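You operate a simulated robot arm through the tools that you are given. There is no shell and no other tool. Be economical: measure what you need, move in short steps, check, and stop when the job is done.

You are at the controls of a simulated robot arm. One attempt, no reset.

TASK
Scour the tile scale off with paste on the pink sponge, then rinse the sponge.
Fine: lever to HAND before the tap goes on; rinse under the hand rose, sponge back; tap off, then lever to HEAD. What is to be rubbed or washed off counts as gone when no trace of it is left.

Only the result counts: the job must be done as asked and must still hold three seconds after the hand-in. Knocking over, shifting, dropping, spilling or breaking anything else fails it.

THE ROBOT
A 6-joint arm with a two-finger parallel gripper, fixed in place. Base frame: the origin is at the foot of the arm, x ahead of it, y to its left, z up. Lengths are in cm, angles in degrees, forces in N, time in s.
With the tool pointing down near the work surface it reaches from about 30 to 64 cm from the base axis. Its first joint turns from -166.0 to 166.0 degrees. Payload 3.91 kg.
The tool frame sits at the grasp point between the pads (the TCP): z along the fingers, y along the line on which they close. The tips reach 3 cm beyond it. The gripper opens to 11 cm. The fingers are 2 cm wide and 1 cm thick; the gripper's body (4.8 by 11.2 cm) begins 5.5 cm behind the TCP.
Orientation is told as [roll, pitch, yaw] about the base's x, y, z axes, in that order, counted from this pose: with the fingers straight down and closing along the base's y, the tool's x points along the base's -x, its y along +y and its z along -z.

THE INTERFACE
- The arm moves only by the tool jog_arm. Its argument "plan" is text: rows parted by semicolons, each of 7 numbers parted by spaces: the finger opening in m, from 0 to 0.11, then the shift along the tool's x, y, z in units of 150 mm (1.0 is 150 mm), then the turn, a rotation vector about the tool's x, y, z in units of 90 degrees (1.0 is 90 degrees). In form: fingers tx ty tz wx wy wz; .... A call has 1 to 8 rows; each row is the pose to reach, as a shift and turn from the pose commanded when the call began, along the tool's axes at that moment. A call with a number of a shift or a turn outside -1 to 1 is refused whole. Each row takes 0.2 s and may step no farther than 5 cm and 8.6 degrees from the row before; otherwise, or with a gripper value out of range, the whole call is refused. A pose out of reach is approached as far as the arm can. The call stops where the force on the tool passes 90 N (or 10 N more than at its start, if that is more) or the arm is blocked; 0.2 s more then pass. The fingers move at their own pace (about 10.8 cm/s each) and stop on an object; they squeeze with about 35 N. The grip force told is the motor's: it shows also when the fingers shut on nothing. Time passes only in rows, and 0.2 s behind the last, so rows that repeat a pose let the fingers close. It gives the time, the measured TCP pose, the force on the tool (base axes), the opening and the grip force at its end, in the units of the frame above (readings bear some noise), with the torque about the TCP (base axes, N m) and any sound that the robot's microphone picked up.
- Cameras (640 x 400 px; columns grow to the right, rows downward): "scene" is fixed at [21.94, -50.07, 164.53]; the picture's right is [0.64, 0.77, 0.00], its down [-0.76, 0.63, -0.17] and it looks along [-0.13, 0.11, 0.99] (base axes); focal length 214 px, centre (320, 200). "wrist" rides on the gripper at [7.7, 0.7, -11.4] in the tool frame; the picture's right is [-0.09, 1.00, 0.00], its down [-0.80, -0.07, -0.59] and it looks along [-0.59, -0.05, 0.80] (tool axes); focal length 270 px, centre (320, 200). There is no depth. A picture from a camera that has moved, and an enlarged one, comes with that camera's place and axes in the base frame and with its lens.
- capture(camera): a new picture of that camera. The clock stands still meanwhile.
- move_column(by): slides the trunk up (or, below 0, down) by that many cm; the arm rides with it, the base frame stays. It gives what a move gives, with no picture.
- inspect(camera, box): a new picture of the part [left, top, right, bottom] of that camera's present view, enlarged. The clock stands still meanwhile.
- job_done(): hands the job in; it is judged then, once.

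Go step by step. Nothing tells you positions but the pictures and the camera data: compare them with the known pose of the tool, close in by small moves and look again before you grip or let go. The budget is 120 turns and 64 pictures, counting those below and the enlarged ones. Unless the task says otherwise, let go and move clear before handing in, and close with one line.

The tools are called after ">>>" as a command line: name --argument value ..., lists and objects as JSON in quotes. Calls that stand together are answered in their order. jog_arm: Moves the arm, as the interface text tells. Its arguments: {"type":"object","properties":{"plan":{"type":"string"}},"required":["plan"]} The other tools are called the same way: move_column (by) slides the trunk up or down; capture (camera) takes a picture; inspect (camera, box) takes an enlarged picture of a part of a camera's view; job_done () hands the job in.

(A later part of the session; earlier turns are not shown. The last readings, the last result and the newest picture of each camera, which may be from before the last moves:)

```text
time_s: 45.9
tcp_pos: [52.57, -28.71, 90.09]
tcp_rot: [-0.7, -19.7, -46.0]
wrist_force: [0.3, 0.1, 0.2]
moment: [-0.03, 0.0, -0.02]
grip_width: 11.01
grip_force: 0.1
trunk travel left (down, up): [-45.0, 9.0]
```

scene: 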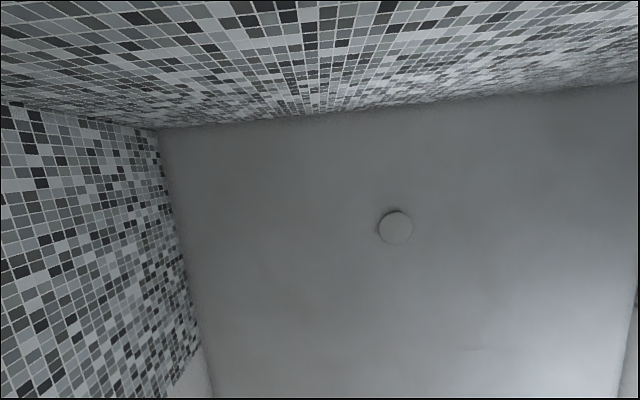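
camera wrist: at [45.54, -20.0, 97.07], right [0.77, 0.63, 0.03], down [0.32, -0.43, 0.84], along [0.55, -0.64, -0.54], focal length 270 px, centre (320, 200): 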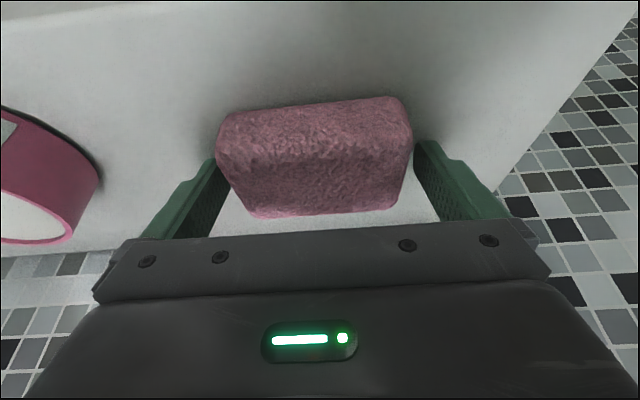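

>>> jog_arm --plan "0.07 0 0 0 0 0 0; 0.05 0 0 0 0 0 0; 0.05 0 0 0 0 0 0; 0.05 0 0 0 0 0 0; 0.05 0 0 0 0 0 0"

>>> capture --camera "wrist"

```text
time_s: 47.1
tcp_pos: [52.76, -28.78, 90.21]
tcp_rot: [-0.4, -19.9, -46.0]
wrist_force: [1.3, -0.4, -0.6]
moment: [-0.01, -0.02, 0.05]
grip_width: 8.86
grip_force: 35.6
trunk travel left (down, up): [-45.0, 9.0]
```

```text
23 pictures are left
camera wrist: at [45.68, -20.18, 98.48], right [0.78, 0.63, 0.02], down [0.33, -0.44, 0.83], along [0.54, -0.64, -0.55], focal length 270 px, centre (320, 200)
```

wrist: 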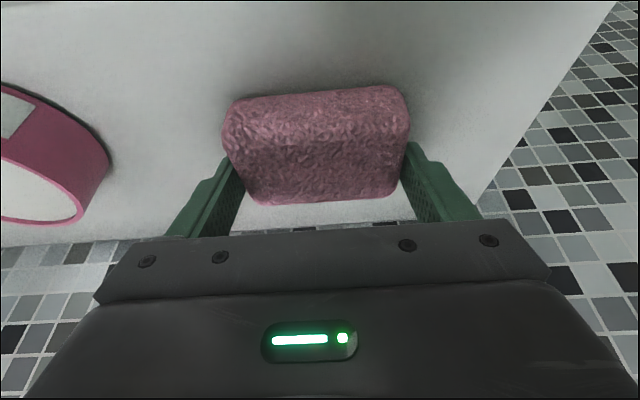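

I hold the sponge at 8.86 wide. Now I'll lift it and carry it over the paste pot at about (39.7, -39.2).

>>> jog_arm --plan "0.05 -0.09 0 -0.25 0 0 0; 0.05 -0.181 0 -0.501 0 0 0; 0.05 -0.15 -0.245 -0.512 0 0 0; 0.05 -0.119 -0.49 -0.523 0 0 0; 0.05 -0.087 -0.735 -0.534 0 0 0; 0.05 -0.056 -0.98 -0.546 0 0 0"

>>> capture --camera "wrist"

```text
time_s: 48.5
tcp_pos: [40.84, -37.58, 98.4]
tcp_rot: [-0.5, -19.9, -46.0]
wrist_force: [-0.7, -0.8, 0.5]
moment: [-0.03, 0.01, -0.02]
grip_width: 8.86
grip_force: 35.5
trunk travel left (down, up): [-45.0, 9.0]
```

```text
22 pictures are left
camera wrist: at [33.62, -28.97, 106.51], right [0.78, 0.63, 0.02], down [0.34, -0.44, 0.83], along [0.54, -0.64, -0.55], focal length 270 px, centre (320, 200)
```

wrist: 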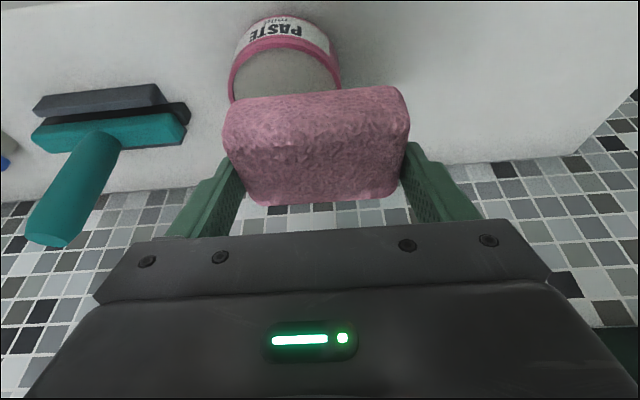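

>>> jog_arm --plan "0.05 0.031 -0.143 -0.011 0 0 0; 0.05 0.075 -0.143 0.11 0 0 0; 0.05 0.113 -0.143 0.215 0 0 0; 0.05 0.113 -0.143 0.215 0 0 0"

>>> capture --camera "wrist"

```text
time_s: 49.5
tcp_pos: [38.9, -38.59, 94.84]
tcp_rot: [-0.4, -20.0, -45.9]
wrist_force: [1.0, 0.7, -0.1]
moment: [0.0, 0.01, 0.0]
grip_width: 8.86
grip_force: 35.6
trunk travel left (down, up): [-45.0, 9.0]
```

```text
21 pictures are left
camera wrist: at [31.77, -30.02, 102.96], right [0.78, 0.63, 0.02], down [0.33, -0.44, 0.83], along [0.54, -0.64, -0.55], focal length 270 px, centre (320, 200)
```

wrist: 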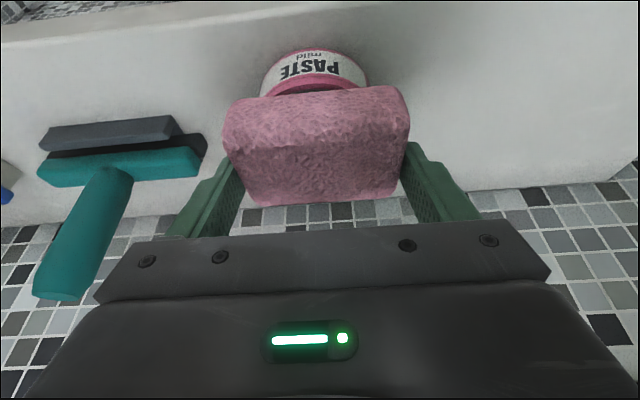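

>>> jog_arm --plan "0.05 0.011 0 0.031 0 0 0; 0.05 0.023 0 0.063 0 0 0; 0.05 0.023 0 0.063 0 0 0"

>>> jog_arm --plan "0.05 0.007 0 0.019 0 0 0; 0.05 0.011 0 0.031 0 0 0; 0.05 0.011 0 0.031 0 0 0"

```text
time_s: 50.3
tcp_pos: [38.85, -38.58, 94.13]
tcp_rot: [-0.5, -20.2, -45.9]
wrist_force: [-1.0, -1.7, 22.1]
moment: [0.04, 0.43, -0.01]
grip_width: 8.87
grip_force: 34.6
trunk travel left (down, up): [-45.0, 9.0]
```

```text
time_s: 51.1
tcp_pos: [38.86, -38.55, 94.03]
tcp_rot: [-0.4, -20.8, -45.9]
wrist_force: [4.1, -10.5, 44.8]
moment: [-0.27, 0.13, 0.19]
grip_width: 8.92
grip_force: 36.2
trunk travel left (down, up): [-45.0, 9.0]
```

Contact is firm at about 45 N. I'll lift off and look at both sponge and pot.

>>> jog_arm --plan "0.05 -0.045 0 -0.125 0 0 0; 0.05 -0.12 0 -0.33 0 0 0; 0.05 -0.08 0.2 -0.35 0 0 0; 0.05 -0.04 0.45 -0.37 0 0 0"

>>> capture --camera "wrist"

```text
time_s: 52.1
tcp_pos: [42.83, -32.94, 98.96]
tcp_rot: [-0.4, -19.8, -46.0]
wrist_force: [-0.5, 0.0, -0.1]
moment: [0.02, 0.01, 0.01]
grip_width: 8.86
grip_force: 34.8
trunk travel left (down, up): [-45.0, 9.0]
```

```text
20 pictures are left
camera wrist: at [35.79, -24.28, 106.92], right [0.78, 0.63, 0.02], down [0.34, -0.44, 0.83], along [0.53, -0.64, -0.55], focal length 270 px, centre (320, 200)
```

wrist: 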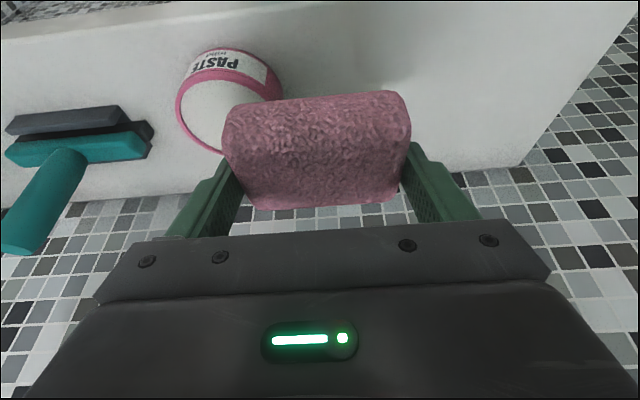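

>>> inspect --camera "wrist" --box '[170, 40, 420, 210]'

```text
2.35 times, centred on (295, 125) of wrist
camera zoom: at [35.79, -24.28, 106.92], right [0.78, 0.63, 0.02], down [0.34, -0.44, 0.83], along [0.53, -0.64, -0.55], focal length 636 px, centre (379, 376)
```

zoom: 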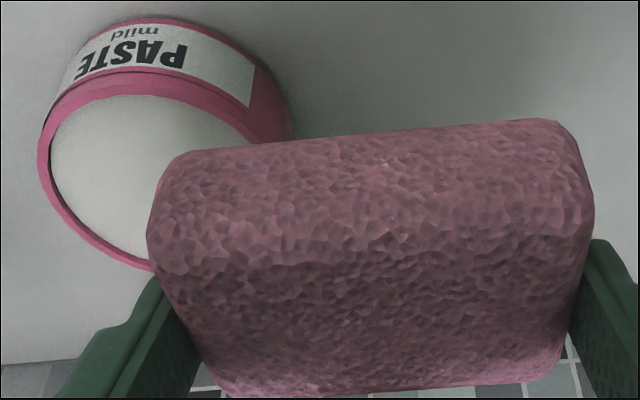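

The paste sits below the rim, so the flat face probably touched only the rim. I'll tilt the sponge and dip one corner into the pot.

>>> jog_arm --plan "0.05 -0.05 -0.213 -0.029 0 0 0; 0.05 -0.1 -0.426 -0.058 0 0 0; 0.05 -0.152 -0.64 -0.087 0 0 0; 0.05 -0.152 -0.64 -0.087 0 -0.093 0; 0.05 -0.152 -0.64 -0.087 0 -0.186 0; 0.05 -0.152 -0.64 -0.087 0 -0.278 0"

>>> jog_arm --plan "0.05 0 0 0 0.052 0 -0.052; 0.05 0 0 0 0.104 0 -0.104; 0.05 0 0 0 0.157 0 -0.157"

>>> capture --camera "wrist"

```text
time_s: 53.5
tcp_pos: [37.19, -40.72, 100.77]
tcp_rot: [-0.1, -42.1, -45.8]
wrist_force: [-0.3, -0.4, -0.2]
moment: [0.01, 0.06, 0.02]
grip_width: 8.87
grip_force: 34.7
trunk travel left (down, up): [-45.0, 9.0]
```

```text
time_s: 54.3
tcp_pos: [37.81, -42.64, 102.46]
tcp_rot: [-12.5, -39.7, -39.9]
wrist_force: [1.3, 0.9, -0.6]
moment: [-0.06, 0.14, -0.06]
grip_width: 8.87
grip_force: 34.8
out of reach, approached as far as the arm can: row 1, 2, 3
trunk travel left (down, up): [-45.0, 9.0]
```

```text
18 pictures are left
camera wrist: at [29.82, -31.89, 106.04], right [0.78, 0.61, -0.11], down [0.22, -0.11, 0.97], along [0.58, -0.78, -0.22], focal length 270 px, centre (320, 200)
```

wrist: 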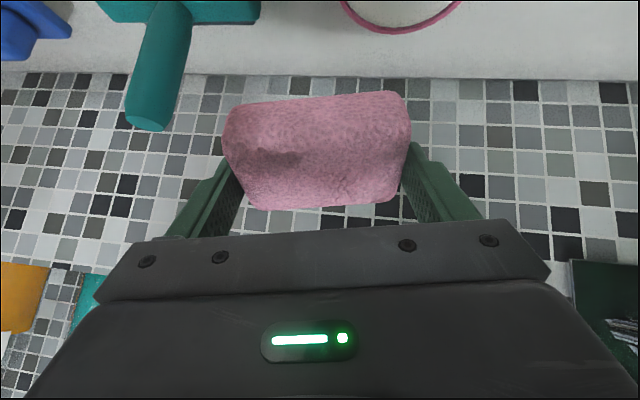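

The arm can't reach that roll here. I'll try rolling the other way.

>>> jog_arm --plan "0.05 0 0 0 -0.06 0 0.06; 0.05 0 0 0 -0.12 0 0.12; 0.05 0 0 0 -0.18 0 0.18; 0.05 0 0 0 -0.24 0 0.24"

```text
time_s: 55.3
tcp_pos: [37.83, -42.48, 102.54]
tcp_rot: [25.6, -37.2, -65.8]
wrist_force: [-0.9, 0.0, -1.0]
moment: [0.0, 0.0, 0.0]
grip_width: 8.89
grip_force: 34.5
out of reach, approached as far as the arm can: row 1
trunk travel left (down, up): [-45.0, 9.0]
```

The opposite roll works; the near-left corner is now lowest. I'll position it over the pot centre, just above the rim.

>>> jog_arm --plan "0.05 0.07 0.15 0.012 0 0 0; 0.05 0.141 0.299 0.024 0 0 0; 0.05 0.25 0.235 0.155 0 0 0; 0.05 0.363 0.172 0.287 0 0 0; 0.05 0.363 0.172 0.287 0 0 0"

>>> capture --camera "wrist"

```text
time_s: 56.5
tcp_pos: [40.51, -38.42, 97.07]
tcp_rot: [25.5, -37.2, -65.5]
wrist_force: [-0.4, -0.5, -0.1]
moment: [0.03, -0.02, 0.02]
grip_width: 8.86
grip_force: 34.7
trunk travel left (down, up): [-45.0, 9.0]
```

```text
17 pictures are left
camera wrist: at [31.57, -28.78, 100.83], right [0.74, 0.54, 0.39], down [-0.15, -0.43, 0.89], along [0.65, -0.72, -0.24], focal length 270 px, centre (320, 200)
```

wrist: 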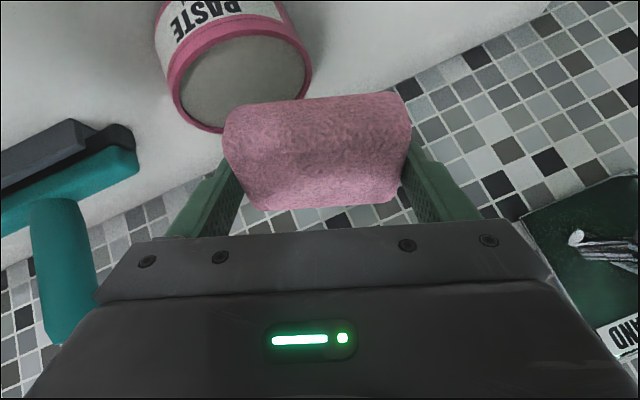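

>>> jog_arm --plan "0.05 0.048 -0.027 0.057 0 0 0; 0.05 0.097 -0.055 0.115 0 0 0; 0.05 0.097 -0.055 0.115 0 0 0"

>>> jog_arm --plan "0.05 0.016 -0.009 0.019 0 0 0; 0.05 0.016 -0.009 0.019 0 0 0"

>>> inspect --camera "wrist" --box '[150, 20, 400, 190]'

```text
time_s: 57.3
tcp_pos: [40.85, -38.37, 94.9]
tcp_rot: [25.6, -37.8, -65.5]
wrist_force: [16.8, 5.1, 39.4]
moment: [-0.1, 0.49, -0.05]
grip_width: 9.09
grip_force: 34.7
trunk travel left (down, up): [-45.0, 9.0]
```

```text
time_s: 57.9
tcp_pos: [40.54, -38.24, 94.63]
tcp_rot: [25.6, -37.7, -65.5]
wrist_force: [11.5, 4.3, 44.2]
moment: [-0.55, 0.94, 0.15]
grip_width: 9.1
grip_force: 34.9
trunk travel left (down, up): [-45.0, 9.0]
```

```text
2.35 times, centred on (275, 105) of wrist
camera zoom: at [31.57, -28.58, 98.23], right [0.74, 0.55, 0.39], down [-0.16, -0.43, 0.89], along [0.66, -0.72, -0.23], focal length 636 px, centre (426, 424)
```

zoom: 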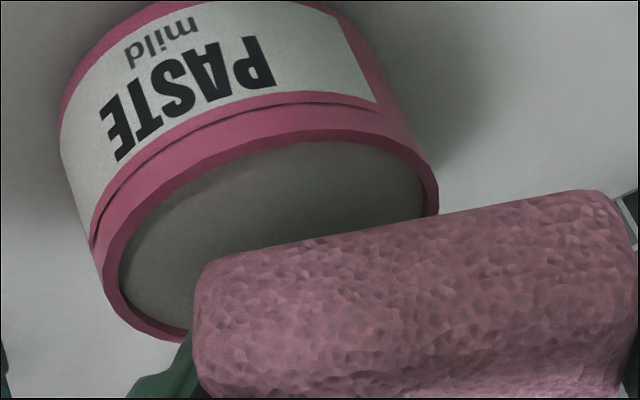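

Contact inside the pot. I'll lift and inspect the corner for paste.

>>> jog_arm --plan "0.05 -0.08 0.046 -0.096 0 0 0; 0.05 -0.2 0.115 -0.24 0 0 0; 0.05 -0.2 0.115 -0.24 0 0 0"

>>> inspect --camera "wrist" --box '[150, 20, 430, 230]'

```text
time_s: 58.7
tcp_pos: [40.61, -38.4, 99.09]
tcp_rot: [25.3, -37.3, -65.6]
wrist_force: [-0.5, 0.5, -0.8]
moment: [0.02, 0.01, -0.04]
grip_width: 9.07
grip_force: 34.6
trunk travel left (down, up): [-45.0, 9.0]
```

```text
1.90 times, centred on (290, 125) of wrist
camera zoom: at [31.48, -28.66, 102.91], right [0.74, 0.54, 0.39], down [-0.15, -0.43, 0.89], along [0.65, -0.72, -0.24], focal length 515 px, centre (377, 343)
```

zoom: 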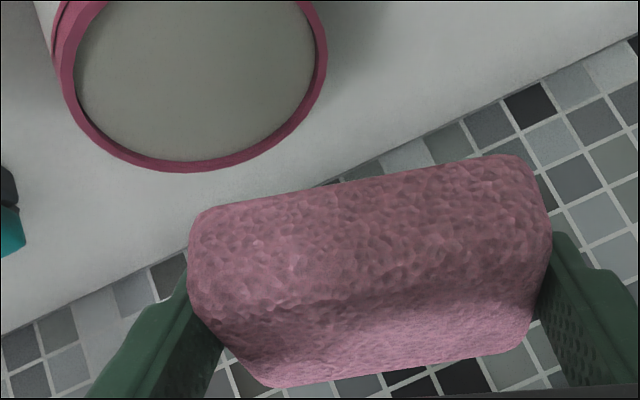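

No paste is visible from this side, since the face is hidden. The scrub itself will tell, so I'll back off, level the sponge and head for the wall.

>>> jog_arm --plan "0.05 0.085 0.021 -0.195 0 0 0; 0.05 0.17 0.043 -0.39 0 0 0; 0.05 0.256 0.064 -0.585 0 0 0; 0.05 0.342 0.086 -0.78 0 0 0; 0.05 0.427 0.107 -0.976 0 0 0"

>>> jog_arm --plan "0.05 0 0 0 0.056 -0.005 -0.05; 0.05 0 0 0 0.112 -0.009 -0.1; 0.05 0 0 0 0.168 -0.014 -0.15; 0.05 0 0 0 0.225 -0.018 -0.198"

```text
time_s: 59.9
tcp_pos: [30.48, -27.93, 106.3]
tcp_rot: [25.4, -37.4, -65.6]
wrist_force: [-0.5, 0.4, -0.5]
moment: [-0.04, 0.0, 0.0]
grip_width: 9.04
grip_force: 35.3
trunk travel left (down, up): [-45.0, 9.0]
```

```text
time_s: 60.9
tcp_pos: [30.45, -28.18, 106.4]
tcp_rot: [-9.0, -41.7, -43.1]
wrist_force: [-0.8, -0.2, -1.0]
moment: [-0.03, -0.01, -0.03]
grip_width: 9.07
grip_force: 35.5
trunk travel left (down, up): [-45.0, 9.0]
```

>>> jog_arm --plan "0.05 0 0 0 -0.059 0.005 0.052"

>>> jog_arm --plan "0.05 0 -0.2 0 0 -0.09 0; 0.05 0 -0.4 0 0 -0.18 0; 0.05 0 -0.5 0 0 -0.27 0; 0.05 0 -0.5 0 0 -0.36 0; 0.05 0 -0.5 0 0 -0.45 0; 0.05 0 -0.5 0 0 -0.54 0"

```text
time_s: 61.3
tcp_pos: [30.55, -27.94, 106.36]
tcp_rot: [0.1, -41.3, -49.3]
wrist_force: [-0.8, -0.2, -0.3]
moment: [0.04, 0.01, 0.01]
grip_width: 9.01
grip_force: 35.2
trunk travel left (down, up): [-45.0, 9.0]
```

```text
time_s: 62.7
tcp_pos: [24.8, -32.97, 106.28]
tcp_rot: [20.3, -89.8, -69.7]
wrist_force: [-0.9, 0.2, 0.1]
moment: [0.05, 0.0, -0.02]
grip_width: 9.01
grip_force: 35.2
out of reach, approached as far as the arm can: row 1, 2, 3
trunk travel left (down, up): [-45.0, 9.0]
```

Pitch is now −90. I'll add 20° more and correct the yaw, then lower the trunk.

>>> jog_arm --plan "0.05 0 0 -0.13 -0.033 0 0; 0.05 0 0 -0.13 -0.033 -0.08 0; 0.05 0 0 -0.13 -0.033 -0.15 0; 0.05 0 0 -0.13 -0.033 -0.222 0"

>>> move_column --by -43

>>> capture --camera "wrist"

```text
time_s: 63.7
tcp_pos: [24.76, -33.32, 109.11]
tcp_rot: [-179.0, -70.2, 132.6]
wrist_force: [-0.6, -0.5, -0.6]
moment: [-0.02, 0.01, 0.03]
grip_width: 9.0
grip_force: 34.4
out of reach, approached as far as the arm can: row 3, 4
trunk travel left (down, up): [-45.0, 9.0]
```

```text
refused: -43 is not a number from -40 to 40
```

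```text
14 pictures are left
camera wrist: at [19.56, -27.0, 98.08], right [0.7, 0.71, 0.08], down [-0.62, 0.55, 0.55], along [0.35, -0.44, 0.83], focal length 270 px, centre (320, 200)
```

wrist: 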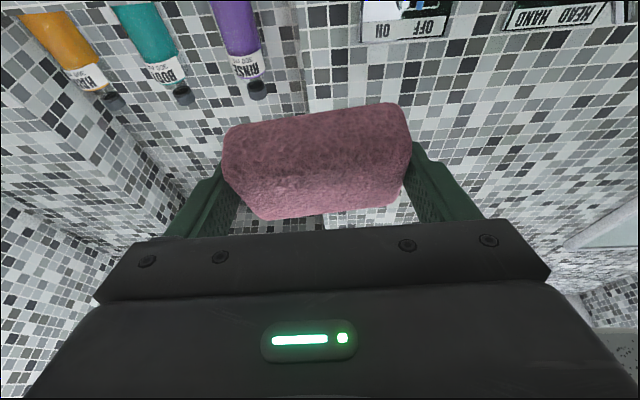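

>>> move_column --by -40

>>> jog_arm --plan "0.05 0.128 -0.06 0.19 0 0 0; 0.05 0.256 -0.12 0.38 0 0 0; 0.05 0.383 -0.18 0.57 0 0 0"

>>> jog_arm --plan "0.05 0.128 0 0.19 0 0 0; 0.05 0.256 0 0.38 0 0 0; 0.05 0.383 0 0.57 0 0 0"

```text
time_s: 67.5
tcp_pos: [24.65, -33.51, 69.22]
tcp_rot: [-178.8, -70.2, 132.4]
wrist_force: [0.0, 0.6, -0.5]
moment: [-0.01, -0.01, 0.01]
grip_width: 8.96
grip_force: 34.9
trunk travel left (down, up): [-5.0, 49.0]
```

```text
time_s: 68.3
tcp_pos: [29.62, -42.65, 66.56]
tcp_rot: [-178.7, -70.1, 132.4]
wrist_force: [0.5, 0.2, -0.7]
moment: [0.02, 0.02, 0.0]
grip_width: 8.93
grip_force: 35.1
trunk travel left (down, up): [-5.0, 49.0]
```

```text
time_s: 69.1
tcp_pos: [36.52, -49.87, 64.2]
tcp_rot: [-178.7, -70.2, 132.5]
wrist_force: [0.6, 0.3, -0.7]
moment: [-0.01, 0.01, 0.0]
grip_width: 8.94
grip_force: 34.7
trunk travel left (down, up): [-5.0, 49.0]
```

>>> jog_arm --plan "0.05 0.028 0 0.078 0 0 0; 0.05 0.057 0 0.157 0 0 0; 0.05 0.068 0 0.188 0 0 0"

>>> jog_arm --plan "0.05 0.011 0 0.031 0 0 0; 0.05 0.011 0 0.031 0 0 0"

```text
time_s: 69.9
tcp_pos: [38.59, -52.09, 64.15]
tcp_rot: [-178.7, -70.2, 132.4]
wrist_force: [0.1, -0.2, -0.9]
moment: [-0.02, 0.01, 0.01]
grip_width: 8.96
grip_force: 35.3
trunk travel left (down, up): [-5.0, 49.0]
```

```text
time_s: 70.5
tcp_pos: [38.88, -52.37, 64.14]
tcp_rot: [-178.8, -70.3, 132.4]
wrist_force: [-0.2, 0.3, -0.6]
moment: [0.01, 0.03, 0.0]
grip_width: 8.95
grip_force: 34.9
trunk travel left (down, up): [-5.0, 49.0]
```

>>> jog_arm --plan "0.05 0.006 0 0.016 0 0 0; 0.05 0.011 0 0.031 0 0 0; 0.05 0.011 0 0.031 0 0 0"

>>> jog_arm --plan "0.05 0.006 0 0.016 0 0 0; 0.05 0.011 0 0.031 0 0 0; 0.05 0.011 0 0.031 0 0 0"

>>> jog_arm --plan "0.05 0.006 0 0.016 0 0 0; 0.05 0.011 0 0.031 0 0 0; 0.05 0.011 0 0.031 0 0 0"

```text
time_s: 71.3
tcp_pos: [39.35, -52.79, 64.18]
tcp_rot: [-178.8, -70.2, 132.4]
wrist_force: [0.5, 1.4, -0.2]
moment: [-0.02, 0.03, -0.02]
grip_width: 8.93
grip_force: 35.4
trunk travel left (down, up): [-5.0, 49.0]
```

```text
time_s: 72.1
tcp_pos: [39.61, -53.01, 64.16]
tcp_rot: [-178.8, -70.1, 132.4]
wrist_force: [0.0, 0.2, -0.3]
moment: [0.01, -0.01, -0.01]
grip_width: 8.96
grip_force: 35.2
trunk travel left (down, up): [-5.0, 49.0]
```

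```text
time_s: 72.9
tcp_pos: [39.95, -53.44, 64.32]
tcp_rot: [-178.8, -70.2, 132.4]
wrist_force: [0.4, 0.1, -0.7]
moment: [-0.01, 0.01, 0.0]
grip_width: 8.93
grip_force: 34.8
trunk travel left (down, up): [-5.0, 49.0]
```

>>> jog_arm --plan "0.05 0.006 0 0.016 0 0 0; 0.05 0.011 0 0.031 0 0 0; 0.05 0.011 0 0.031 0 0 0"

>>> jog_arm --plan "0.05 0.006 0 0.016 0 0 0; 0.05 0.011 0 0.031 0 0 0; 0.05 0.011 0 0.031 0 0 0"

>>> jog_arm --plan "0.05 0.006 0 0.016 0 0 0; 0.05 0.011 0 0.031 0 0 0; 0.05 0.011 0 0.031 0 0 0"

```text
time_s: 73.7
tcp_pos: [40.23, -53.63, 64.21]
tcp_rot: [-179.0, -70.2, 132.4]
wrist_force: [-18.4, 17.9, -5.5]
moment: [-0.56, -0.31, 1.13]
grip_width: 8.89
grip_force: 35.1
trunk travel left (down, up): [-5.0, 49.0]
```

```text
time_s: 74.5
tcp_pos: [40.35, -53.86, 64.19]
tcp_rot: [-179.0, -70.2, 132.5]
wrist_force: [-37.9, 36.7, -10.3]
moment: [-0.52, -0.04, 2.17]
grip_width: 8.92
grip_force: 35.0
trunk travel left (down, up): [-5.0, 49.0]
```

```text
time_s: 75.0
tcp_pos: [40.44, -53.97, 64.25]
tcp_rot: [-179.1, -70.5, 132.8]
wrist_force: [-35.9, 37.3, 5.4]
moment: [-0.51, -0.51, 2.43]
grip_width: 8.92
grip_force: 34.9
trunk travel left (down, up): [-5.0, 49.0]
stopped in row 2: the force on the tool passed its limit (the readings are from after the stop); the commanded pose is now the measured one
```

The wall contact is at the +U end, so the tool yaw is off by about 3.5°. I'll back off slightly, correct it and press again.

>>> jog_arm --plan "0.05 -0.018 0 -0.05 0 0 0; 0.05 -0.018 0 -0.05 -0.037 0 0.013; 0.05 -0.018 0 -0.05 -0.037 0 0.013"

>>> jog_arm --plan "0.05 0.011 0 0.031 0 0 0; 0.05 0.023 0 0.063 0 0 0; 0.05 0.023 0 0.063 0 0 0"

```text
time_s: 75.8
tcp_pos: [40.18, -53.64, 63.99]
tcp_rot: [-178.9, -70.7, 136.0]
wrist_force: [0.8, 0.0, 0.0]
moment: [-0.01, 0.02, 0.03]
grip_width: 8.92
grip_force: 34.7
trunk travel left (down, up): [-5.0, 49.0]
```

```text
time_s: 76.7
tcp_pos: [40.47, -53.9, 64.08]
tcp_rot: [-179.1, -70.7, 135.8]
wrist_force: [-41.0, 66.8, 5.1]
moment: [-0.69, -0.28, -2.91]
grip_width: 8.88
grip_force: 34.9
trunk travel left (down, up): [-5.0, 49.0]
stopped in row 3: the force on the tool passed its limit (the readings are from after the stop); the commanded pose is now the measured one
```

>>> jog_arm --plan "0.05 -0.009 0 -0.025 0 0 0; 0.05 -0.009 0 -0.025 0.018 0 -0.006; 0.05 -0.002 0 -0.006 0.018 0 -0.006; 0.05 -0.002 0 -0.006 0.018 0 -0.006"

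```text
time_s: 77.7
tcp_pos: [40.48, -53.91, 63.95]
tcp_rot: [-179.2, -70.8, 134.2]
wrist_force: [-19.5, 42.8, 8.6]
moment: [-0.95, -0.24, -0.79]
grip_width: 8.88
grip_force: 34.8
trunk travel left (down, up): [-5.0, 49.0]
```

Pressed evenly at about 45 N. Now I'll scrub up and down.

>>> jog_arm --plan "0.05 0.126 0 -0.044 0 0 0; 0.05 0.252 0 -0.088 0 0 0; 0.05 0.378 0 -0.132 0 0 0; 0.05 0.252 0 -0.088 0 0 0; 0.05 0.126 0 -0.044 0 0 0; 0.05 0 0 0 0 0 0; 0.05 -0.126 0 0.044 0 0 0; 0.05 0 0 0 0 0 0"

```text
time_s: 79.5
tcp_pos: [40.52, -54.04, 64.75]
tcp_rot: [-178.6, -69.9, 133.8]
wrist_force: [-28.1, 36.0, 27.0]
moment: [-1.62, 0.22, -1.98]
grip_width: 8.89
grip_force: 34.8
trunk travel left (down, up): [-5.0, 49.0]
```

>>> jog_arm --plan "0.05 0 -0.15 0 0 0 0; 0.05 0 -0.3 0 0 0 0; 0.05 0.15 -0.3 -0.052 0 0 0; 0.05 0.3 -0.3 -0.104 0 0 0; 0.05 0.43 -0.3 -0.15 0 0 0; 0.05 0.3 -0.3 -0.104 0 0 0; 0.05 0.15 -0.3 -0.052 0 0 0; 0.05 0 -0.3 0 0 0 0"

>>> jog_arm --plan "0.05 0.15 0.15 -0.052 0 0 0; 0.05 0.3 0.3 -0.104 0 0 0; 0.05 0.15 0.45 -0.052 0 0 0; 0.05 0 0.6 0 0 0 0; 0.05 0.15 0.6 -0.052 0 0 0; 0.05 0.3 0.6 -0.104 0 0 0; 0.05 0.43 0.6 -0.15 0 0 0; 0.05 0.3 0.3 -0.104 0 0 0"

```text
time_s: 80.0
tcp_pos: [38.94, -55.49, 63.44]
tcp_rot: [-179.2, -71.3, 134.7]
wrist_force: [-11.2, 35.5, 2.1]
moment: [-0.24, 0.09, -1.05]
grip_width: 8.87
grip_force: 35.2
trunk travel left (down, up): [-5.0, 49.0]
stopped in row 2: the force on the tool passed its limit (the readings are from after the stop); the commanded pose is now the measured one
```

```text
time_s: 81.8
tcp_pos: [42.1, -52.35, 58.49]
tcp_rot: [-179.6, -71.6, 135.0]
wrist_force: [-14.6, 21.8, -4.7]
moment: [0.37, -0.27, -1.06]
grip_width: 8.88
grip_force: 35.2
trunk travel left (down, up): [-5.0, 49.0]
```

I'll back away and look at what the scrubbing has done.

>>> jog_arm --plan "0.05 -0.075 0 -0.215 0 0 0; 0.05 -0.15 0 -0.43 0 0 0; 0.05 -0.225 0 -0.645 0 0 0; 0.05 -0.3 0 -0.86 0 0 0"

>>> jog_arm --plan "0.05 -0.075 0 -0.215 0 0 0; 0.05 -0.15 0 -0.43 0 0 0; 0.05 -0.2 0 -0.57 0 0 0; 0.05 -0.2 0 -0.57 0 0.09 0; 0.05 -0.2 0 -0.57 0 0.18 0; 0.05 -0.2 0 -0.57 0 0.27 0; 0.05 -0.2 0 -0.57 0 0.36 0; 0.05 -0.2 0 -0.57 0 0.45 0"

>>> capture --camera "wrist"

```text
time_s: 82.8
tcp_pos: [32.51, -42.83, 58.73]
tcp_rot: [-179.1, -71.4, 134.8]
wrist_force: [0.1, 0.8, -0.1]
moment: [0.0, 0.02, -0.02]
grip_width: 8.86
grip_force: 35.1
trunk travel left (down, up): [-5.0, 49.0]
```

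```text
time_s: 84.5
tcp_pos: [26.07, -36.53, 58.74]
tcp_rot: [-0.5, -68.0, -44.0]
wrist_force: [1.0, -0.1, -0.2]
moment: [-0.02, -0.04, -0.02]
grip_width: 8.85
grip_force: 35.0
out of reach, approached as far as the arm can: row 2, 3
trunk travel left (down, up): [-5.0, 49.0]
```

```text
13 pictures are left
camera wrist: at [16.89, -26.56, 55.98], right [0.72, 0.69, 0.08], down [-0.23, 0.13, 0.97], along [0.65, -0.71, 0.25], focal length 270 px, centre (320, 200)
```

wrist: 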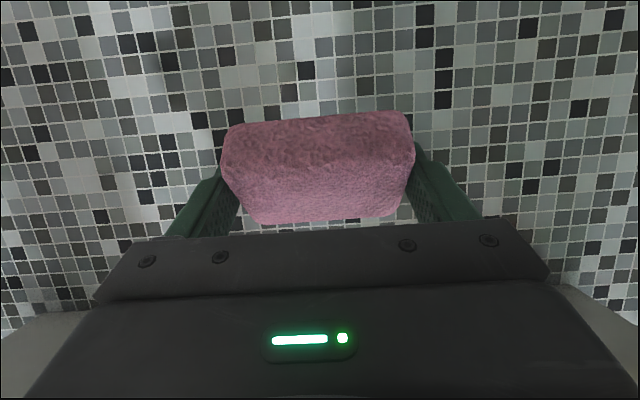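

The sponge hides the target. I'll tilt more and rise a little.

>>> jog_arm --plan "0.05 -0.2 0 -0.08 0 0.09 0; 0.05 -0.4 0 -0.16 0 0.18 0; 0.05 -0.55 0 -0.24 0 0.25 0"

>>> inspect --camera "wrist" --box '[180, 40, 460, 220]'

```text
time_s: 85.3
tcp_pos: [25.79, -36.48, 67.99]
tcp_rot: [0.3, -46.0, -45.6]
wrist_force: [2.3, 1.4, -1.1]
moment: [-0.09, 0.08, -0.09]
grip_width: 8.87
grip_force: 35.1
trunk travel left (down, up): [-5.0, 49.0]
```

```text
2.22 times, centred on (320, 130) of wrist
camera zoom: at [16.79, -26.3, 70.42], right [0.75, 0.66, 0.07], down [0.04, -0.14, 0.99], along [0.66, -0.74, -0.13], focal length 601 px, centre (320, 356)
```

zoom: 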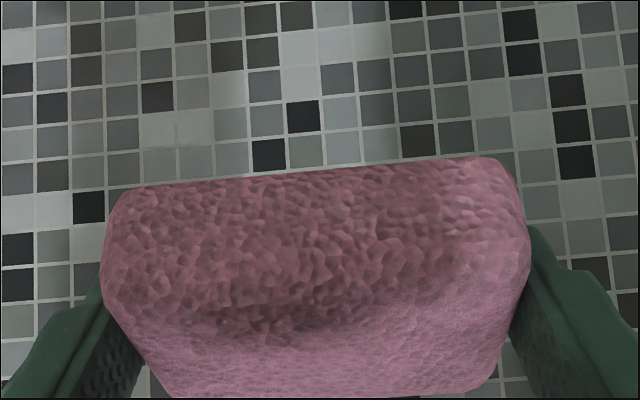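

>>> jog_arm --plan "0.05 -0.05 0 -0.235 0 0.08 0; 0.05 -0.1 0 -0.47 0 0.16 0"

>>> inspect --camera "wrist" --box '[200, 0, 440, 150]'

```text
time_s: 86.0
tcp_pos: [22.92, -33.54, 73.89]
tcp_rot: [-0.3, -31.1, -44.4]
wrist_force: [-0.7, 0.4, 0.9]
moment: [0.01, -0.01, -0.03]
grip_width: 8.9
grip_force: 34.7
trunk travel left (down, up): [-5.0, 49.0]
```

```text
2.67 times, centred on (320, 75) of wrist
camera zoom: at [14.64, -24.24, 79.69], right [0.75, 0.66, 0.04], down [0.22, -0.31, 0.92], along [0.62, -0.69, -0.38], focal length 721 px, centre (320, 533)
```

zoom: 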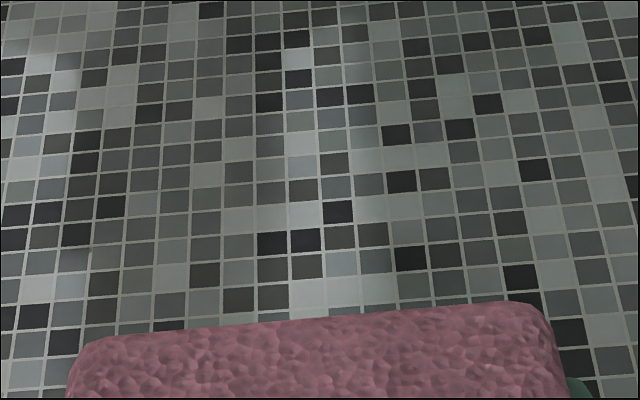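

I had the tilt direction wrong; the camera must aim higher so that the scale shows beyond the sponge edge.

>>> jog_arm --plan "0.05 -0.03 0 -0.05 0 -0.09 0; 0.05 -0.06 0 -0.1 0 -0.18 0; 0.05 -0.08 0 -0.13 0 -0.27 0; 0.05 -0.08 0 -0.13 0 -0.36 0; 0.05 -0.08 0 -0.13 0 -0.4 0"

>>> inspect --camera "wrist" --box '[200, 0, 440, 150]'

```text
time_s: 87.2
tcp_pos: [23.0, -33.59, 76.1]
tcp_rot: [-0.7, -67.3, -43.9]
wrist_force: [0.4, 0.2, -0.4]
moment: [-0.02, 0.03, 0.0]
grip_width: 8.89
grip_force: 35.0
trunk travel left (down, up): [-5.0, 49.0]
```

```text
2.67 times, centred on (320, 75) of wrist
camera zoom: at [13.88, -23.5, 73.46], right [0.72, 0.69, 0.08], down [-0.22, 0.12, 0.97], along [0.66, -0.72, 0.23], focal length 721 px, centre (320, 533)
```

zoom: 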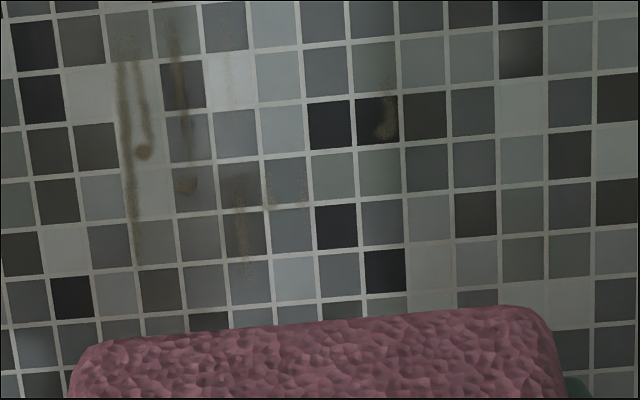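

The paste works: the middle streaks are gone and the left and edge ones remain. I'll go back and scrub the left and upper parts.

>>> jog_arm --plan "0.05 0.15 -0.11 0.06 0 -0.08 0; 0.05 0.3 -0.22 0.12 0 -0.16 0; 0.05 0.45 -0.33 0.18 0 -0.24 0; 0.05 0.6 -0.44 0.24 0 -0.32 0; 0.05 0.737 -0.55 0.309 0 -0.4 0; 0.05 0.737 -0.57 0.309 0 -0.475 0"

```text
time_s: 88.5
tcp_pos: [16.87, -39.99, 64.49]
tcp_rot: [-179.2, -70.4, 134.7]
wrist_force: [0.5, 0.4, 0.7]
moment: [0.0, 0.0, -0.01]
grip_width: 8.88
grip_force: 35.5
out of reach, approached as far as the arm can: row 6
trunk travel left (down, up): [-5.0, 49.0]
```

>>> jog_arm --plan "0.05 0.072 0 0.201 0 0 0; 0.05 0.143 0 0.402 0 0 0; 0.05 0.215 0 0.603 0 0 0; 0.05 0.287 0 0.804 0 0 0"

>>> jog_arm --plan "0.05 0.072 0 0.201 0 0 0; 0.05 0.143 0 0.402 0 0 0; 0.05 0.215 0 0.603 0 0 0; 0.05 0.287 0 0.804 0 0 0; 0.05 0.287 0 0.804 0 0 0"

```text
time_s: 89.5
tcp_pos: [25.87, -49.1, 64.57]
tcp_rot: [-179.5, -70.1, 134.9]
wrist_force: [-0.4, 0.4, -1.0]
moment: [0.01, 0.0, -0.01]
grip_width: 8.89
grip_force: 35.0
trunk travel left (down, up): [-5.0, 49.0]
```

```text
time_s: 90.8
tcp_pos: [35.08, -58.09, 64.71]
tcp_rot: [-179.4, -70.0, 135.0]
wrist_force: [-0.7, 0.5, 0.2]
moment: [0.0, -0.02, -0.02]
grip_width: 8.9
grip_force: 34.9
trunk travel left (down, up): [-5.0, 49.0]
```

>>> jog_arm --plan "0.05 0.008 0 0.022 0.007 0 -0.002; 0.05 0.015 0 0.044 0.009 0 -0.003; 0.05 0.018 0 0.05 0.009 0 -0.003; 0.05 0.018 0 0.05 0.009 0 -0.003"

```text
time_s: 91.8
tcp_pos: [35.72, -58.61, 64.79]
tcp_rot: [-179.5, -70.1, 134.2]
wrist_force: [0.2, 0.4, -0.6]
moment: [0.02, 0.02, -0.02]
grip_width: 8.88
grip_force: 35.1
trunk travel left (down, up): [-5.0, 49.0]
```

>>> jog_arm --plan "0.05 0.007 0 0.019 0 0 0; 0.05 0.007 0 0.019 0 0 0"

>>> jog_arm --plan "0.05 0.007 0 0.019 0 0 0; 0.05 0.007 0 0.019 0 0 0"

```text
time_s: 92.3
tcp_pos: [35.73, -58.68, 64.77]
tcp_rot: [-179.6, -70.2, 134.4]
wrist_force: [-22.8, 27.3, -4.2]
moment: [-0.37, 0.27, 1.66]
grip_width: 8.9
grip_force: 34.7
trunk travel left (down, up): [-5.0, 49.0]
```

```text
time_s: 93.0
tcp_pos: [35.81, -58.61, 64.7]
tcp_rot: [179.8, -70.2, 134.8]
wrist_force: [-45.3, 53.3, 2.9]
moment: [-0.56, -0.03, 3.35]
grip_width: 8.86
grip_force: 34.8
trunk travel left (down, up): [-5.0, 49.0]
stopped in row 2: the force on the tool passed its limit (the readings are from after the stop); the commanded pose is now the measured one
```

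>>> jog_arm --plan "0.05 0.002 0 0.006 -0.011 0 0.004; 0.05 0.126 0 -0.038 -0.011 0 0.004; 0.05 0.252 0 -0.084 -0.011 0 0.004; 0.05 0.378 0 -0.129 -0.011 0 0.004; 0.05 0.47 0 -0.162 -0.011 0 0.004; 0.05 0.315 0 -0.106 -0.011 0 0.004; 0.05 0.157 0 -0.05 -0.011 0 0.004; 0.05 0 0 0.006 -0.011 0 0.004"

```text
time_s: 93.7
tcp_pos: [35.73, -58.75, 63.41]
tcp_rot: [-178.6, -68.5, 134.0]
wrist_force: [-33.8, 58.4, 17.7]
moment: [-1.01, 0.05, -2.51]
grip_width: 8.86
grip_force: 34.9
trunk travel left (down, up): [-5.0, 49.0]
stopped in row 3: the force on the tool passed its limit (the readings are from after the stop); the commanded pose is now the measured one
```

>>> jog_arm --plan "0.05 -0.004 0 -0.012 0 0 0; 0.05 0.12 0 -0.055 0 0 0; 0.05 0.245 0 -0.1 0 0 0; 0.05 0.37 0 -0.145 0 0 0; 0.05 0.245 0 -0.1 0 0 0; 0.05 0.12 0 -0.055 0 0 0; 0.05 -0.004 0 -0.012 0 0 0; 0.05 -0.13 0 0.034 0 0 0"

```text
time_s: 95.1
tcp_pos: [35.68, -58.9, 58.57]
tcp_rot: [178.6, -71.0, 136.5]
wrist_force: [-13.0, 13.9, -0.7]
moment: [-0.43, -0.37, -0.34]
grip_width: 8.88
grip_force: 34.7
trunk travel left (down, up): [-5.0, 49.0]
stopped in row 6: the force on the tool passed its limit (the readings are from after the stop); the commanded pose is now the measured one
```

>>> jog_arm --plan "0.05 -0.13 0 0.042 0 0 0; 0.05 -0.26 0 0.088 0 0 0; 0.05 -0.39 0 0.134 0 0 0; 0.05 -0.5 0 0.173 0 0 0; 0.05 -0.39 0 0.134 0 0 0; 0.05 -0.26 0 0.088 0 0 0; 0.05 -0.13 0 0.042 0 0 0; 0.05 0.02 0 -0.01 0 0 0"

```text
time_s: 96.9
tcp_pos: [35.61, -58.87, 58.1]
tcp_rot: [178.8, -71.0, 136.5]
wrist_force: [-0.7, 0.2, 0.2]
moment: [0.0, 0.01, -0.02]
grip_width: 8.9
grip_force: 35.1
trunk travel left (down, up): [-5.0, 49.0]
```

>>> jog_arm --plan "0.05 -0.002 0 -0.006 0.02 0 -0.007; 0.05 0.005 0 0.013 0.02 0 -0.007; 0.05 0.008 0 0.022 0.02 0 -0.007; 0.05 0.008 0 0.022 0.02 0 -0.007"

```text
time_s: 97.9
tcp_pos: [35.57, -58.67, 58.18]
tcp_rot: [178.4, -71.2, 134.9]
wrist_force: [-53.0, 71.3, -12.4]
moment: [-0.99, 0.68, 4.46]
grip_width: 8.9
grip_force: 35.0
trunk travel left (down, up): [-5.0, 49.0]
```

>>> jog_arm --plan "0.05 -0.004 0 -0.011 -0.011 0 0.004; 0.05 -0.13 0 0.034 -0.011 0 0.004; 0.05 -0.26 0 0.08 -0.011 0 0.004; 0.05 -0.39 0 0.126 -0.011 0 0.004; 0.05 -0.5 0 0.165 -0.011 0 0.004; 0.05 -0.39 0 0.126 -0.011 0 0.004; 0.05 -0.26 0 0.08 -0.011 0 0.004; 0.05 -0.13 0 0.034 -0.011 0 0.004"

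```text
time_s: 98.8
tcp_pos: [35.59, -58.83, 62.27]
tcp_rot: [177.9, -71.7, 136.3]
wrist_force: [-10.0, 5.9, 3.8]
moment: [-0.06, -0.32, 0.38]
grip_width: 8.9
grip_force: 34.5
trunk travel left (down, up): [-5.0, 49.0]
stopped in row 4: the force on the tool passed its limit (the readings are from after the stop); the commanded pose is now the measured one
```

>>> jog_arm --plan "0.05 -0.1 0 0.034 0 0 0; 0.05 -0.2 0 0.067 0 0 0; 0.05 -0.3 0 0.101 0 0 0; 0.05 -0.2 0 0.067 0 0 0; 0.05 -0.1 0.04 0.034 0 0 0; 0.05 -0.2 0.08 0.067 0 0 0; 0.05 -0.3 0.12 0.101 0 0 0; 0.05 -0.15 0.12 0.05 0 0 0"

```text
time_s: 100.6
tcp_pos: [36.82, -57.62, 64.85]
tcp_rot: [178.2, -71.5, 136.2]
wrist_force: [-14.2, 14.4, 12.4]
moment: [0.1, -0.71, 0.97]
grip_width: 8.88
grip_force: 35.1
trunk travel left (down, up): [-5.0, 49.0]
```

>>> jog_arm --plan "0.05 -0.14 0 0.047 0 0 0; 0.05 0 0 0 0 0 0; 0.05 0.13 0 -0.044 0 0 0; 0.05 0.26 0 -0.087 0 0 0; 0.05 0.39 0 -0.131 0 0 0; 0.05 0.26 -0.05 -0.087 0 0 0; 0.05 0.13 -0.1 -0.044 0 0 0; 0.05 0 -0.1 0 0 0 0"

>>> jog_arm --plan "0.05 0 0.1 0 0 0 0; 0.05 0 0.2 0 0 0 0; 0.05 -0.14 0.3 0.047 0 0 0; 0.05 0 0.4 0 0 0 0; 0.05 0.14 0.5 -0.047 0 0 0; 0.05 -0.14 0.6 0.047 0 0 0; 0.05 0.0 0.7 0 0 0 0; 0.05 0.1 0.8 -0.034 0 0 0"

```text
time_s: 102.4
tcp_pos: [35.79, -58.65, 64.6]
tcp_rot: [178.2, -71.7, 136.0]
wrist_force: [-11.3, 10.3, -5.7]
moment: [-0.22, 0.35, 0.75]
grip_width: 8.88
grip_force: 34.8
trunk travel left (down, up): [-5.0, 49.0]
```

```text
time_s: 104.2
tcp_pos: [44.1, -50.25, 63.46]
tcp_rot: [177.9, -71.5, 136.1]
wrist_force: [-31.6, 12.3, 15.1]
moment: [0.13, -0.85, 1.06]
grip_width: 8.87
grip_force: 34.6
trunk travel left (down, up): [-5.0, 49.0]
```

>>> jog_arm --plan "0.05 0.12 0 -0.04 0 0 0; 0.05 0.24 0 -0.08 0 0 0; 0.05 0.36 0 -0.12 0 0 0; 0.05 0.24 0.06 -0.08 0 0 0; 0.05 0.12 0.06 -0.04 0 0 0; 0.05 0.24 0 -0.08 0 0 0; 0.05 0.12 -0.1 -0.04 0 0 0; 0.05 0 -0.2 0 0 0 0"

>>> jog_arm --plan "0.05 -0.12 -0.08 0.04 0 0 0; 0.05 -0.24 -0.16 0.08 0 0 0; 0.05 -0.12 -0.24 0.04 0 0 0; 0.05 -0.24 -0.32 0.08 0 0 0; 0.05 -0.12 -0.32 0.04 0 0 0; 0.05 0.02 -0.36 -0.007 0 0 0; 0.05 -0.12 -0.36 0.04 0 0 0; 0.05 -0.24 -0.4 0.08 0 0 0"

```text
time_s: 106.0
tcp_pos: [42.04, -52.43, 63.03]
tcp_rot: [178.1, -72.0, 135.8]
wrist_force: [-23.4, 30.6, -19.7]
moment: [-0.4, 1.08, 1.96]
grip_width: 8.88
grip_force: 35.1
trunk travel left (down, up): [-5.0, 49.0]
```

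```text
time_s: 106.6
tcp_pos: [40.72, -53.67, 66.19]
tcp_rot: [177.9, -71.9, 136.2]
wrist_force: [-8.1, 7.1, 2.8]
moment: [-0.07, -0.23, 0.47]
grip_width: 8.89
grip_force: 35.9
trunk travel left (down, up): [-5.0, 49.0]
stopped in row 2: the force on the tool passed its limit (the readings are from after the stop); the commanded pose is now the measured one
```

>>> jog_arm --plan "0.05 0 -0.1 0 0 0 0; 0.05 0.06 -0.2 -0.02 0 0 0; 0.05 -0.02 -0.3 0.007 0 0 0; 0.05 0.06 -0.2 -0.02 0 0 0; 0.05 -0.02 -0.1 0.007 0 0 0; 0.05 0.12 -0.1 -0.04 0 0 0; 0.05 0.24 -0.15 -0.08 0 0 0; 0.05 0.36 -0.2 -0.12 0 0 0"

>>> jog_arm --plan "0.05 0.12 -0.1 -0.04 0 0 0; 0.05 0 -0.2 0 0 0 0; 0.05 -0.12 -0.3 0.04 0 0 0; 0.05 0 -0.4 0 0 0 0; 0.05 0.12 -0.35 -0.04 0 0 0; 0.05 0.12 -0.2 -0.04 0 0 0; 0.05 0.06 -0.1 -0.02 0 0 0; 0.05 0 0 0 0 0 0"

```text
time_s: 108.4
tcp_pos: [38.72, -55.77, 60.18]
tcp_rot: [178.0, -72.1, 136.1]
wrist_force: [-0.1, 0.6, 0.7]
moment: [0.03, 0.05, 0.02]
grip_width: 8.86
grip_force: 35.0
trunk travel left (down, up): [-5.0, 49.0]
```

```text
time_s: 110.2
tcp_pos: [38.64, -55.74, 60.4]
tcp_rot: [178.0, -72.1, 136.1]
wrist_force: [0.4, -0.4, -0.3]
moment: [0.01, -0.01, -0.02]
grip_width: 8.85
grip_force: 34.7
trunk travel left (down, up): [-5.0, 49.0]
```

Contact was lost. I'll press lightly again and do another full pass before spending a picture.

>>> jog_arm --plan "0.05 0.005 0 0.014 0 0 0; 0.05 0.008 0 0.021 0 0 0; 0.05 0.008 0 0.021 0 0 0"

```text
time_s: 111.0
tcp_pos: [38.74, -55.78, 60.27]
tcp_rot: [177.8, -72.1, 136.5]
wrist_force: [-41.4, 45.7, -8.5]
moment: [-0.63, 0.46, 2.94]
grip_width: 8.88
grip_force: 35.5
trunk travel left (down, up): [-5.0, 49.0]
```

>>> jog_arm --plan "0.05 -0.001 -0.1 -0.003 -0.007 0 0.002; 0.05 -0.001 -0.2 -0.003 -0.007 0 0.002; 0.05 -0.001 -0.32 -0.003 -0.007 0 0.002; 0.05 -0.14 -0.32 0.044 -0.007 0 0.002; 0.05 -0.28 -0.32 0.09 -0.007 0 0.002; 0.05 -0.28 -0.2 0.09 -0.007 0 0.002; 0.05 -0.14 -0.2 0.044 -0.007 0 0.002; 0.05 0.1 -0.2 -0.037 -0.007 0 0.002"

>>> jog_arm --plan "0.05 -0.13 0.0 0.044 0 0 0; 0.05 -0.27 0 0.09 0 0 0; 0.05 -0.4 0 0.136 0 0 0; 0.05 -0.4 0.13 0.136 0 0 0; 0.05 -0.27 0.13 0.09 0 0 0; 0.05 -0.13 0.13 0.044 0 0 0; 0.05 0 0.13 0 0 0 0; 0.05 0 0.27 0 0 0 0"

>>> jog_arm --plan "0.05 -0.13 0.0 0.044 0 0 0; 0.05 -0.27 0 0.09 0 0 0; 0.05 -0.27 0.12 0.09 0 0 0; 0.05 -0.13 0.24 0.044 0 0 0; 0.05 0 0.36 0 0 0 0; 0.05 -0.13 0.48 0.044 0 0 0; 0.05 0 0.5 0 0 0 0; 0.05 0.1 0.4 -0.034 0 0 0"

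```text
time_s: 112.7
tcp_pos: [36.88, -57.7, 61.13]
tcp_rot: [179.5, -71.0, 135.6]
wrist_force: [-22.6, 40.0, 6.7]
moment: [-0.5, 0.18, -1.67]
grip_width: 8.9
grip_force: 34.9
trunk travel left (down, up): [-5.0, 49.0]
stopped in row 8: the force on the tool passed its limit (the readings are from after the stop); the commanded pose is now the measured one
```

```text
time_s: 113.2
tcp_pos: [36.5, -57.93, 62.35]
tcp_rot: [177.6, -72.1, 137.1]
wrist_force: [-10.3, 12.4, 3.2]
moment: [-0.07, -0.26, 0.7]
grip_width: 8.87
grip_force: 35.3
trunk travel left (down, up): [-5.0, 49.0]
stopped in row 2: the force on the tool passed its limit (the readings are from after the stop); the commanded pose is now the measured one
```

```text
time_s: 115.0
tcp_pos: [40.91, -53.66, 60.59]
tcp_rot: [178.0, -72.3, 137.1]
wrist_force: [-5.6, 23.5, 2.4]
moment: [-0.27, -0.07, -0.4]
grip_width: 8.88
grip_force: 34.6
trunk travel left (down, up): [-5.0, 49.0]
```

Good pass. Now I'll back off to the viewing pose and check the wall.

>>> jog_arm --plan "0.05 -0.075 0 -0.215 0 0 0; 0.05 -0.15 0 -0.43 0 0 0; 0.05 -0.225 0 -0.645 0 0 0; 0.05 -0.3 0 -0.86 0 0 0"

>>> jog_arm --plan "0.05 -0.09 0 -0.2 0 0 0; 0.05 -0.18 0 -0.4 0 0 0; 0.05 -0.34 0 -0.57 0 0.08 0; 0.05 -0.5 0 -0.7 0 0.16 0; 0.05 -0.66 0 -0.68 0 0.24 0; 0.05 -0.82 0 -0.66 0 0.32 0; 0.05 -0.97 0 -0.62 0 0.4 0; 0.05 -0.97 0 -0.62 0 0.47 0"

>>> inspect --camera "wrist" --box '[200, 0, 440, 150]'

```text
time_s: 116.0
tcp_pos: [31.37, -44.0, 61.17]
tcp_rot: [177.8, -72.4, 137.0]
wrist_force: [-0.3, 0.4, -0.5]
moment: [-0.03, 0.01, 0.0]
grip_width: 8.88
grip_force: 34.3
trunk travel left (down, up): [-5.0, 49.0]
```

```text
time_s: 117.8
tcp_pos: [21.73, -34.77, 72.2]
tcp_rot: [1.5, -65.2, -46.6]
wrist_force: [-0.6, 0.3, 0.4]
moment: [-0.01, -0.02, 0.0]
grip_width: 8.86
grip_force: 35.4
trunk travel left (down, up): [-5.0, 49.0]
```

```text
2.67 times, centred on (320, 75) of wrist
camera zoom: at [12.72, -24.48, 69.92], right [0.73, 0.68, 0.09], down [-0.2, 0.09, 0.98], along [0.65, -0.73, 0.2], focal length 721 px, centre (320, 533)
```

zoom: 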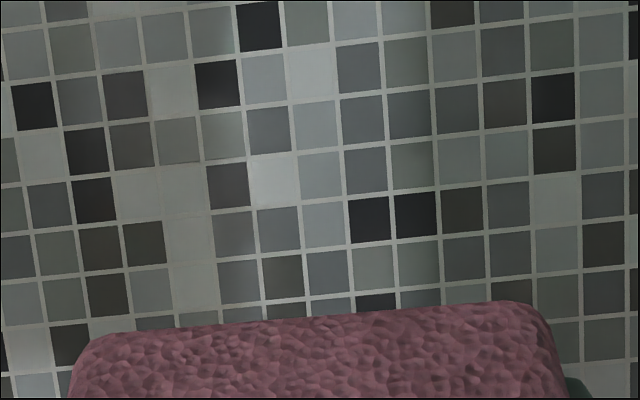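

The lower part is clean. I need the upper part (z 64–69), so I'll rise 5 cm.

>>> jog_arm --plan "0.05 -0.15 0 -0.07 0 0 0; 0.05 -0.32 0 -0.15 0 0 0"

>>> inspect --camera "wrist" --box '[200, 0, 440, 150]'

```text
time_s: 118.4
tcp_pos: [21.63, -34.74, 77.51]
tcp_rot: [1.6, -65.5, -46.6]
wrist_force: [0.1, -0.4, -0.8]
moment: [0.0, -0.01, 0.0]
grip_width: 8.88
grip_force: 34.8
trunk travel left (down, up): [-5.0, 49.0]
```

```text
2.67 times, centred on (320, 75) of wrist
camera zoom: at [12.64, -24.56, 75.25], right [0.73, 0.68, 0.09], down [-0.2, 0.09, 0.97], along [0.65, -0.73, 0.2], focal length 721 px, centre (320, 533)
```

zoom: 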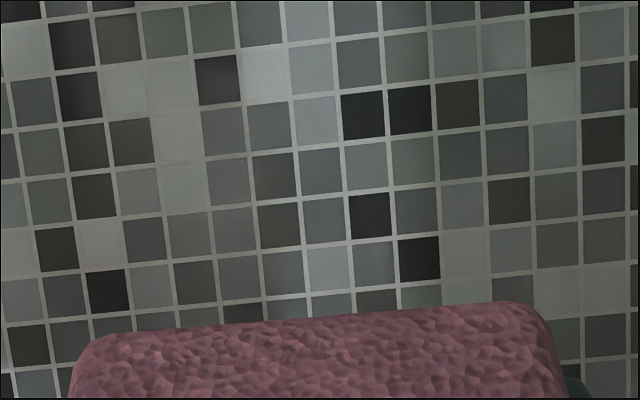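

The wall is clean. Since lever and tap come before rinsing, I'll raise the trunk and set the sponge down at its place first to free the gripper.

>>> move_column --by 40

>>> jog_arm --plan "0.05 0 0.2 0 0 0.085 0; 0.05 0 0.4 0 0 0.17 0; 0.05 0 0.6 0 0 0.255 0; 0.05 0 0.8 0 0 0.34 0; 0.05 0 0.98 0 0 0.425 0; 0.05 0 0.98 0 0 0.506 0"

```text
time_s: 122.2
tcp_pos: [21.75, -34.69, 117.48]
tcp_rot: [1.6, -65.4, -46.7]
wrist_force: [-0.5, 0.4, -0.9]
moment: [0.0, 0.0, 0.02]
grip_width: 8.88
grip_force: 34.9
trunk travel left (down, up): [-45.0, 9.0]
```

```text
time_s: 123.6
tcp_pos: [28.28, -26.5, 115.81]
tcp_rot: [5.5, -22.5, -45.5]
wrist_force: [0.1, -0.3, -0.6]
moment: [0.0, 0.01, -0.02]
grip_width: 8.85
grip_force: 35.0
out of reach, approached as far as the arm can: row 5, 6
trunk travel left (down, up): [-45.0, 9.0]
```

>>> jog_arm --plan "0.05 -0.118 0.133 0.121 0.03 0.015 0; 0.05 -0.237 0.266 0.242 0.061 0.03 0; 0.05 -0.355 0.4 0.363 0.061 0.03 0; 0.05 -0.474 0.533 0.485 0.061 0.03 0"

```text
time_s: 124.6
tcp_pos: [42.26, -25.5, 109.96]
tcp_rot: [11.5, -21.4, -49.9]
wrist_force: [1.7, 0.7, -1.1]
moment: [-0.06, 0.12, -0.02]
grip_width: 8.85
grip_force: 35.3
out of reach, approached as far as the arm can: row 1, 2, 3, 4
trunk travel left (down, up): [-45.0, 9.0]
```

>>> jog_arm --plan "0.05 0 0 0 0.06 0 0; 0.05 0 0 0 0.12 0 0"

```text
time_s: 125.2
tcp_pos: [41.71, -25.37, 110.06]
tcp_rot: [11.7, -21.6, -50.0]
wrist_force: [0.0, 0.6, -0.6]
moment: [-0.03, 0.0, -0.03]
grip_width: 8.88
grip_force: 34.8
out of reach, approached as far as the arm can: row 1, 2
trunk travel left (down, up): [-45.0, 9.0]
```

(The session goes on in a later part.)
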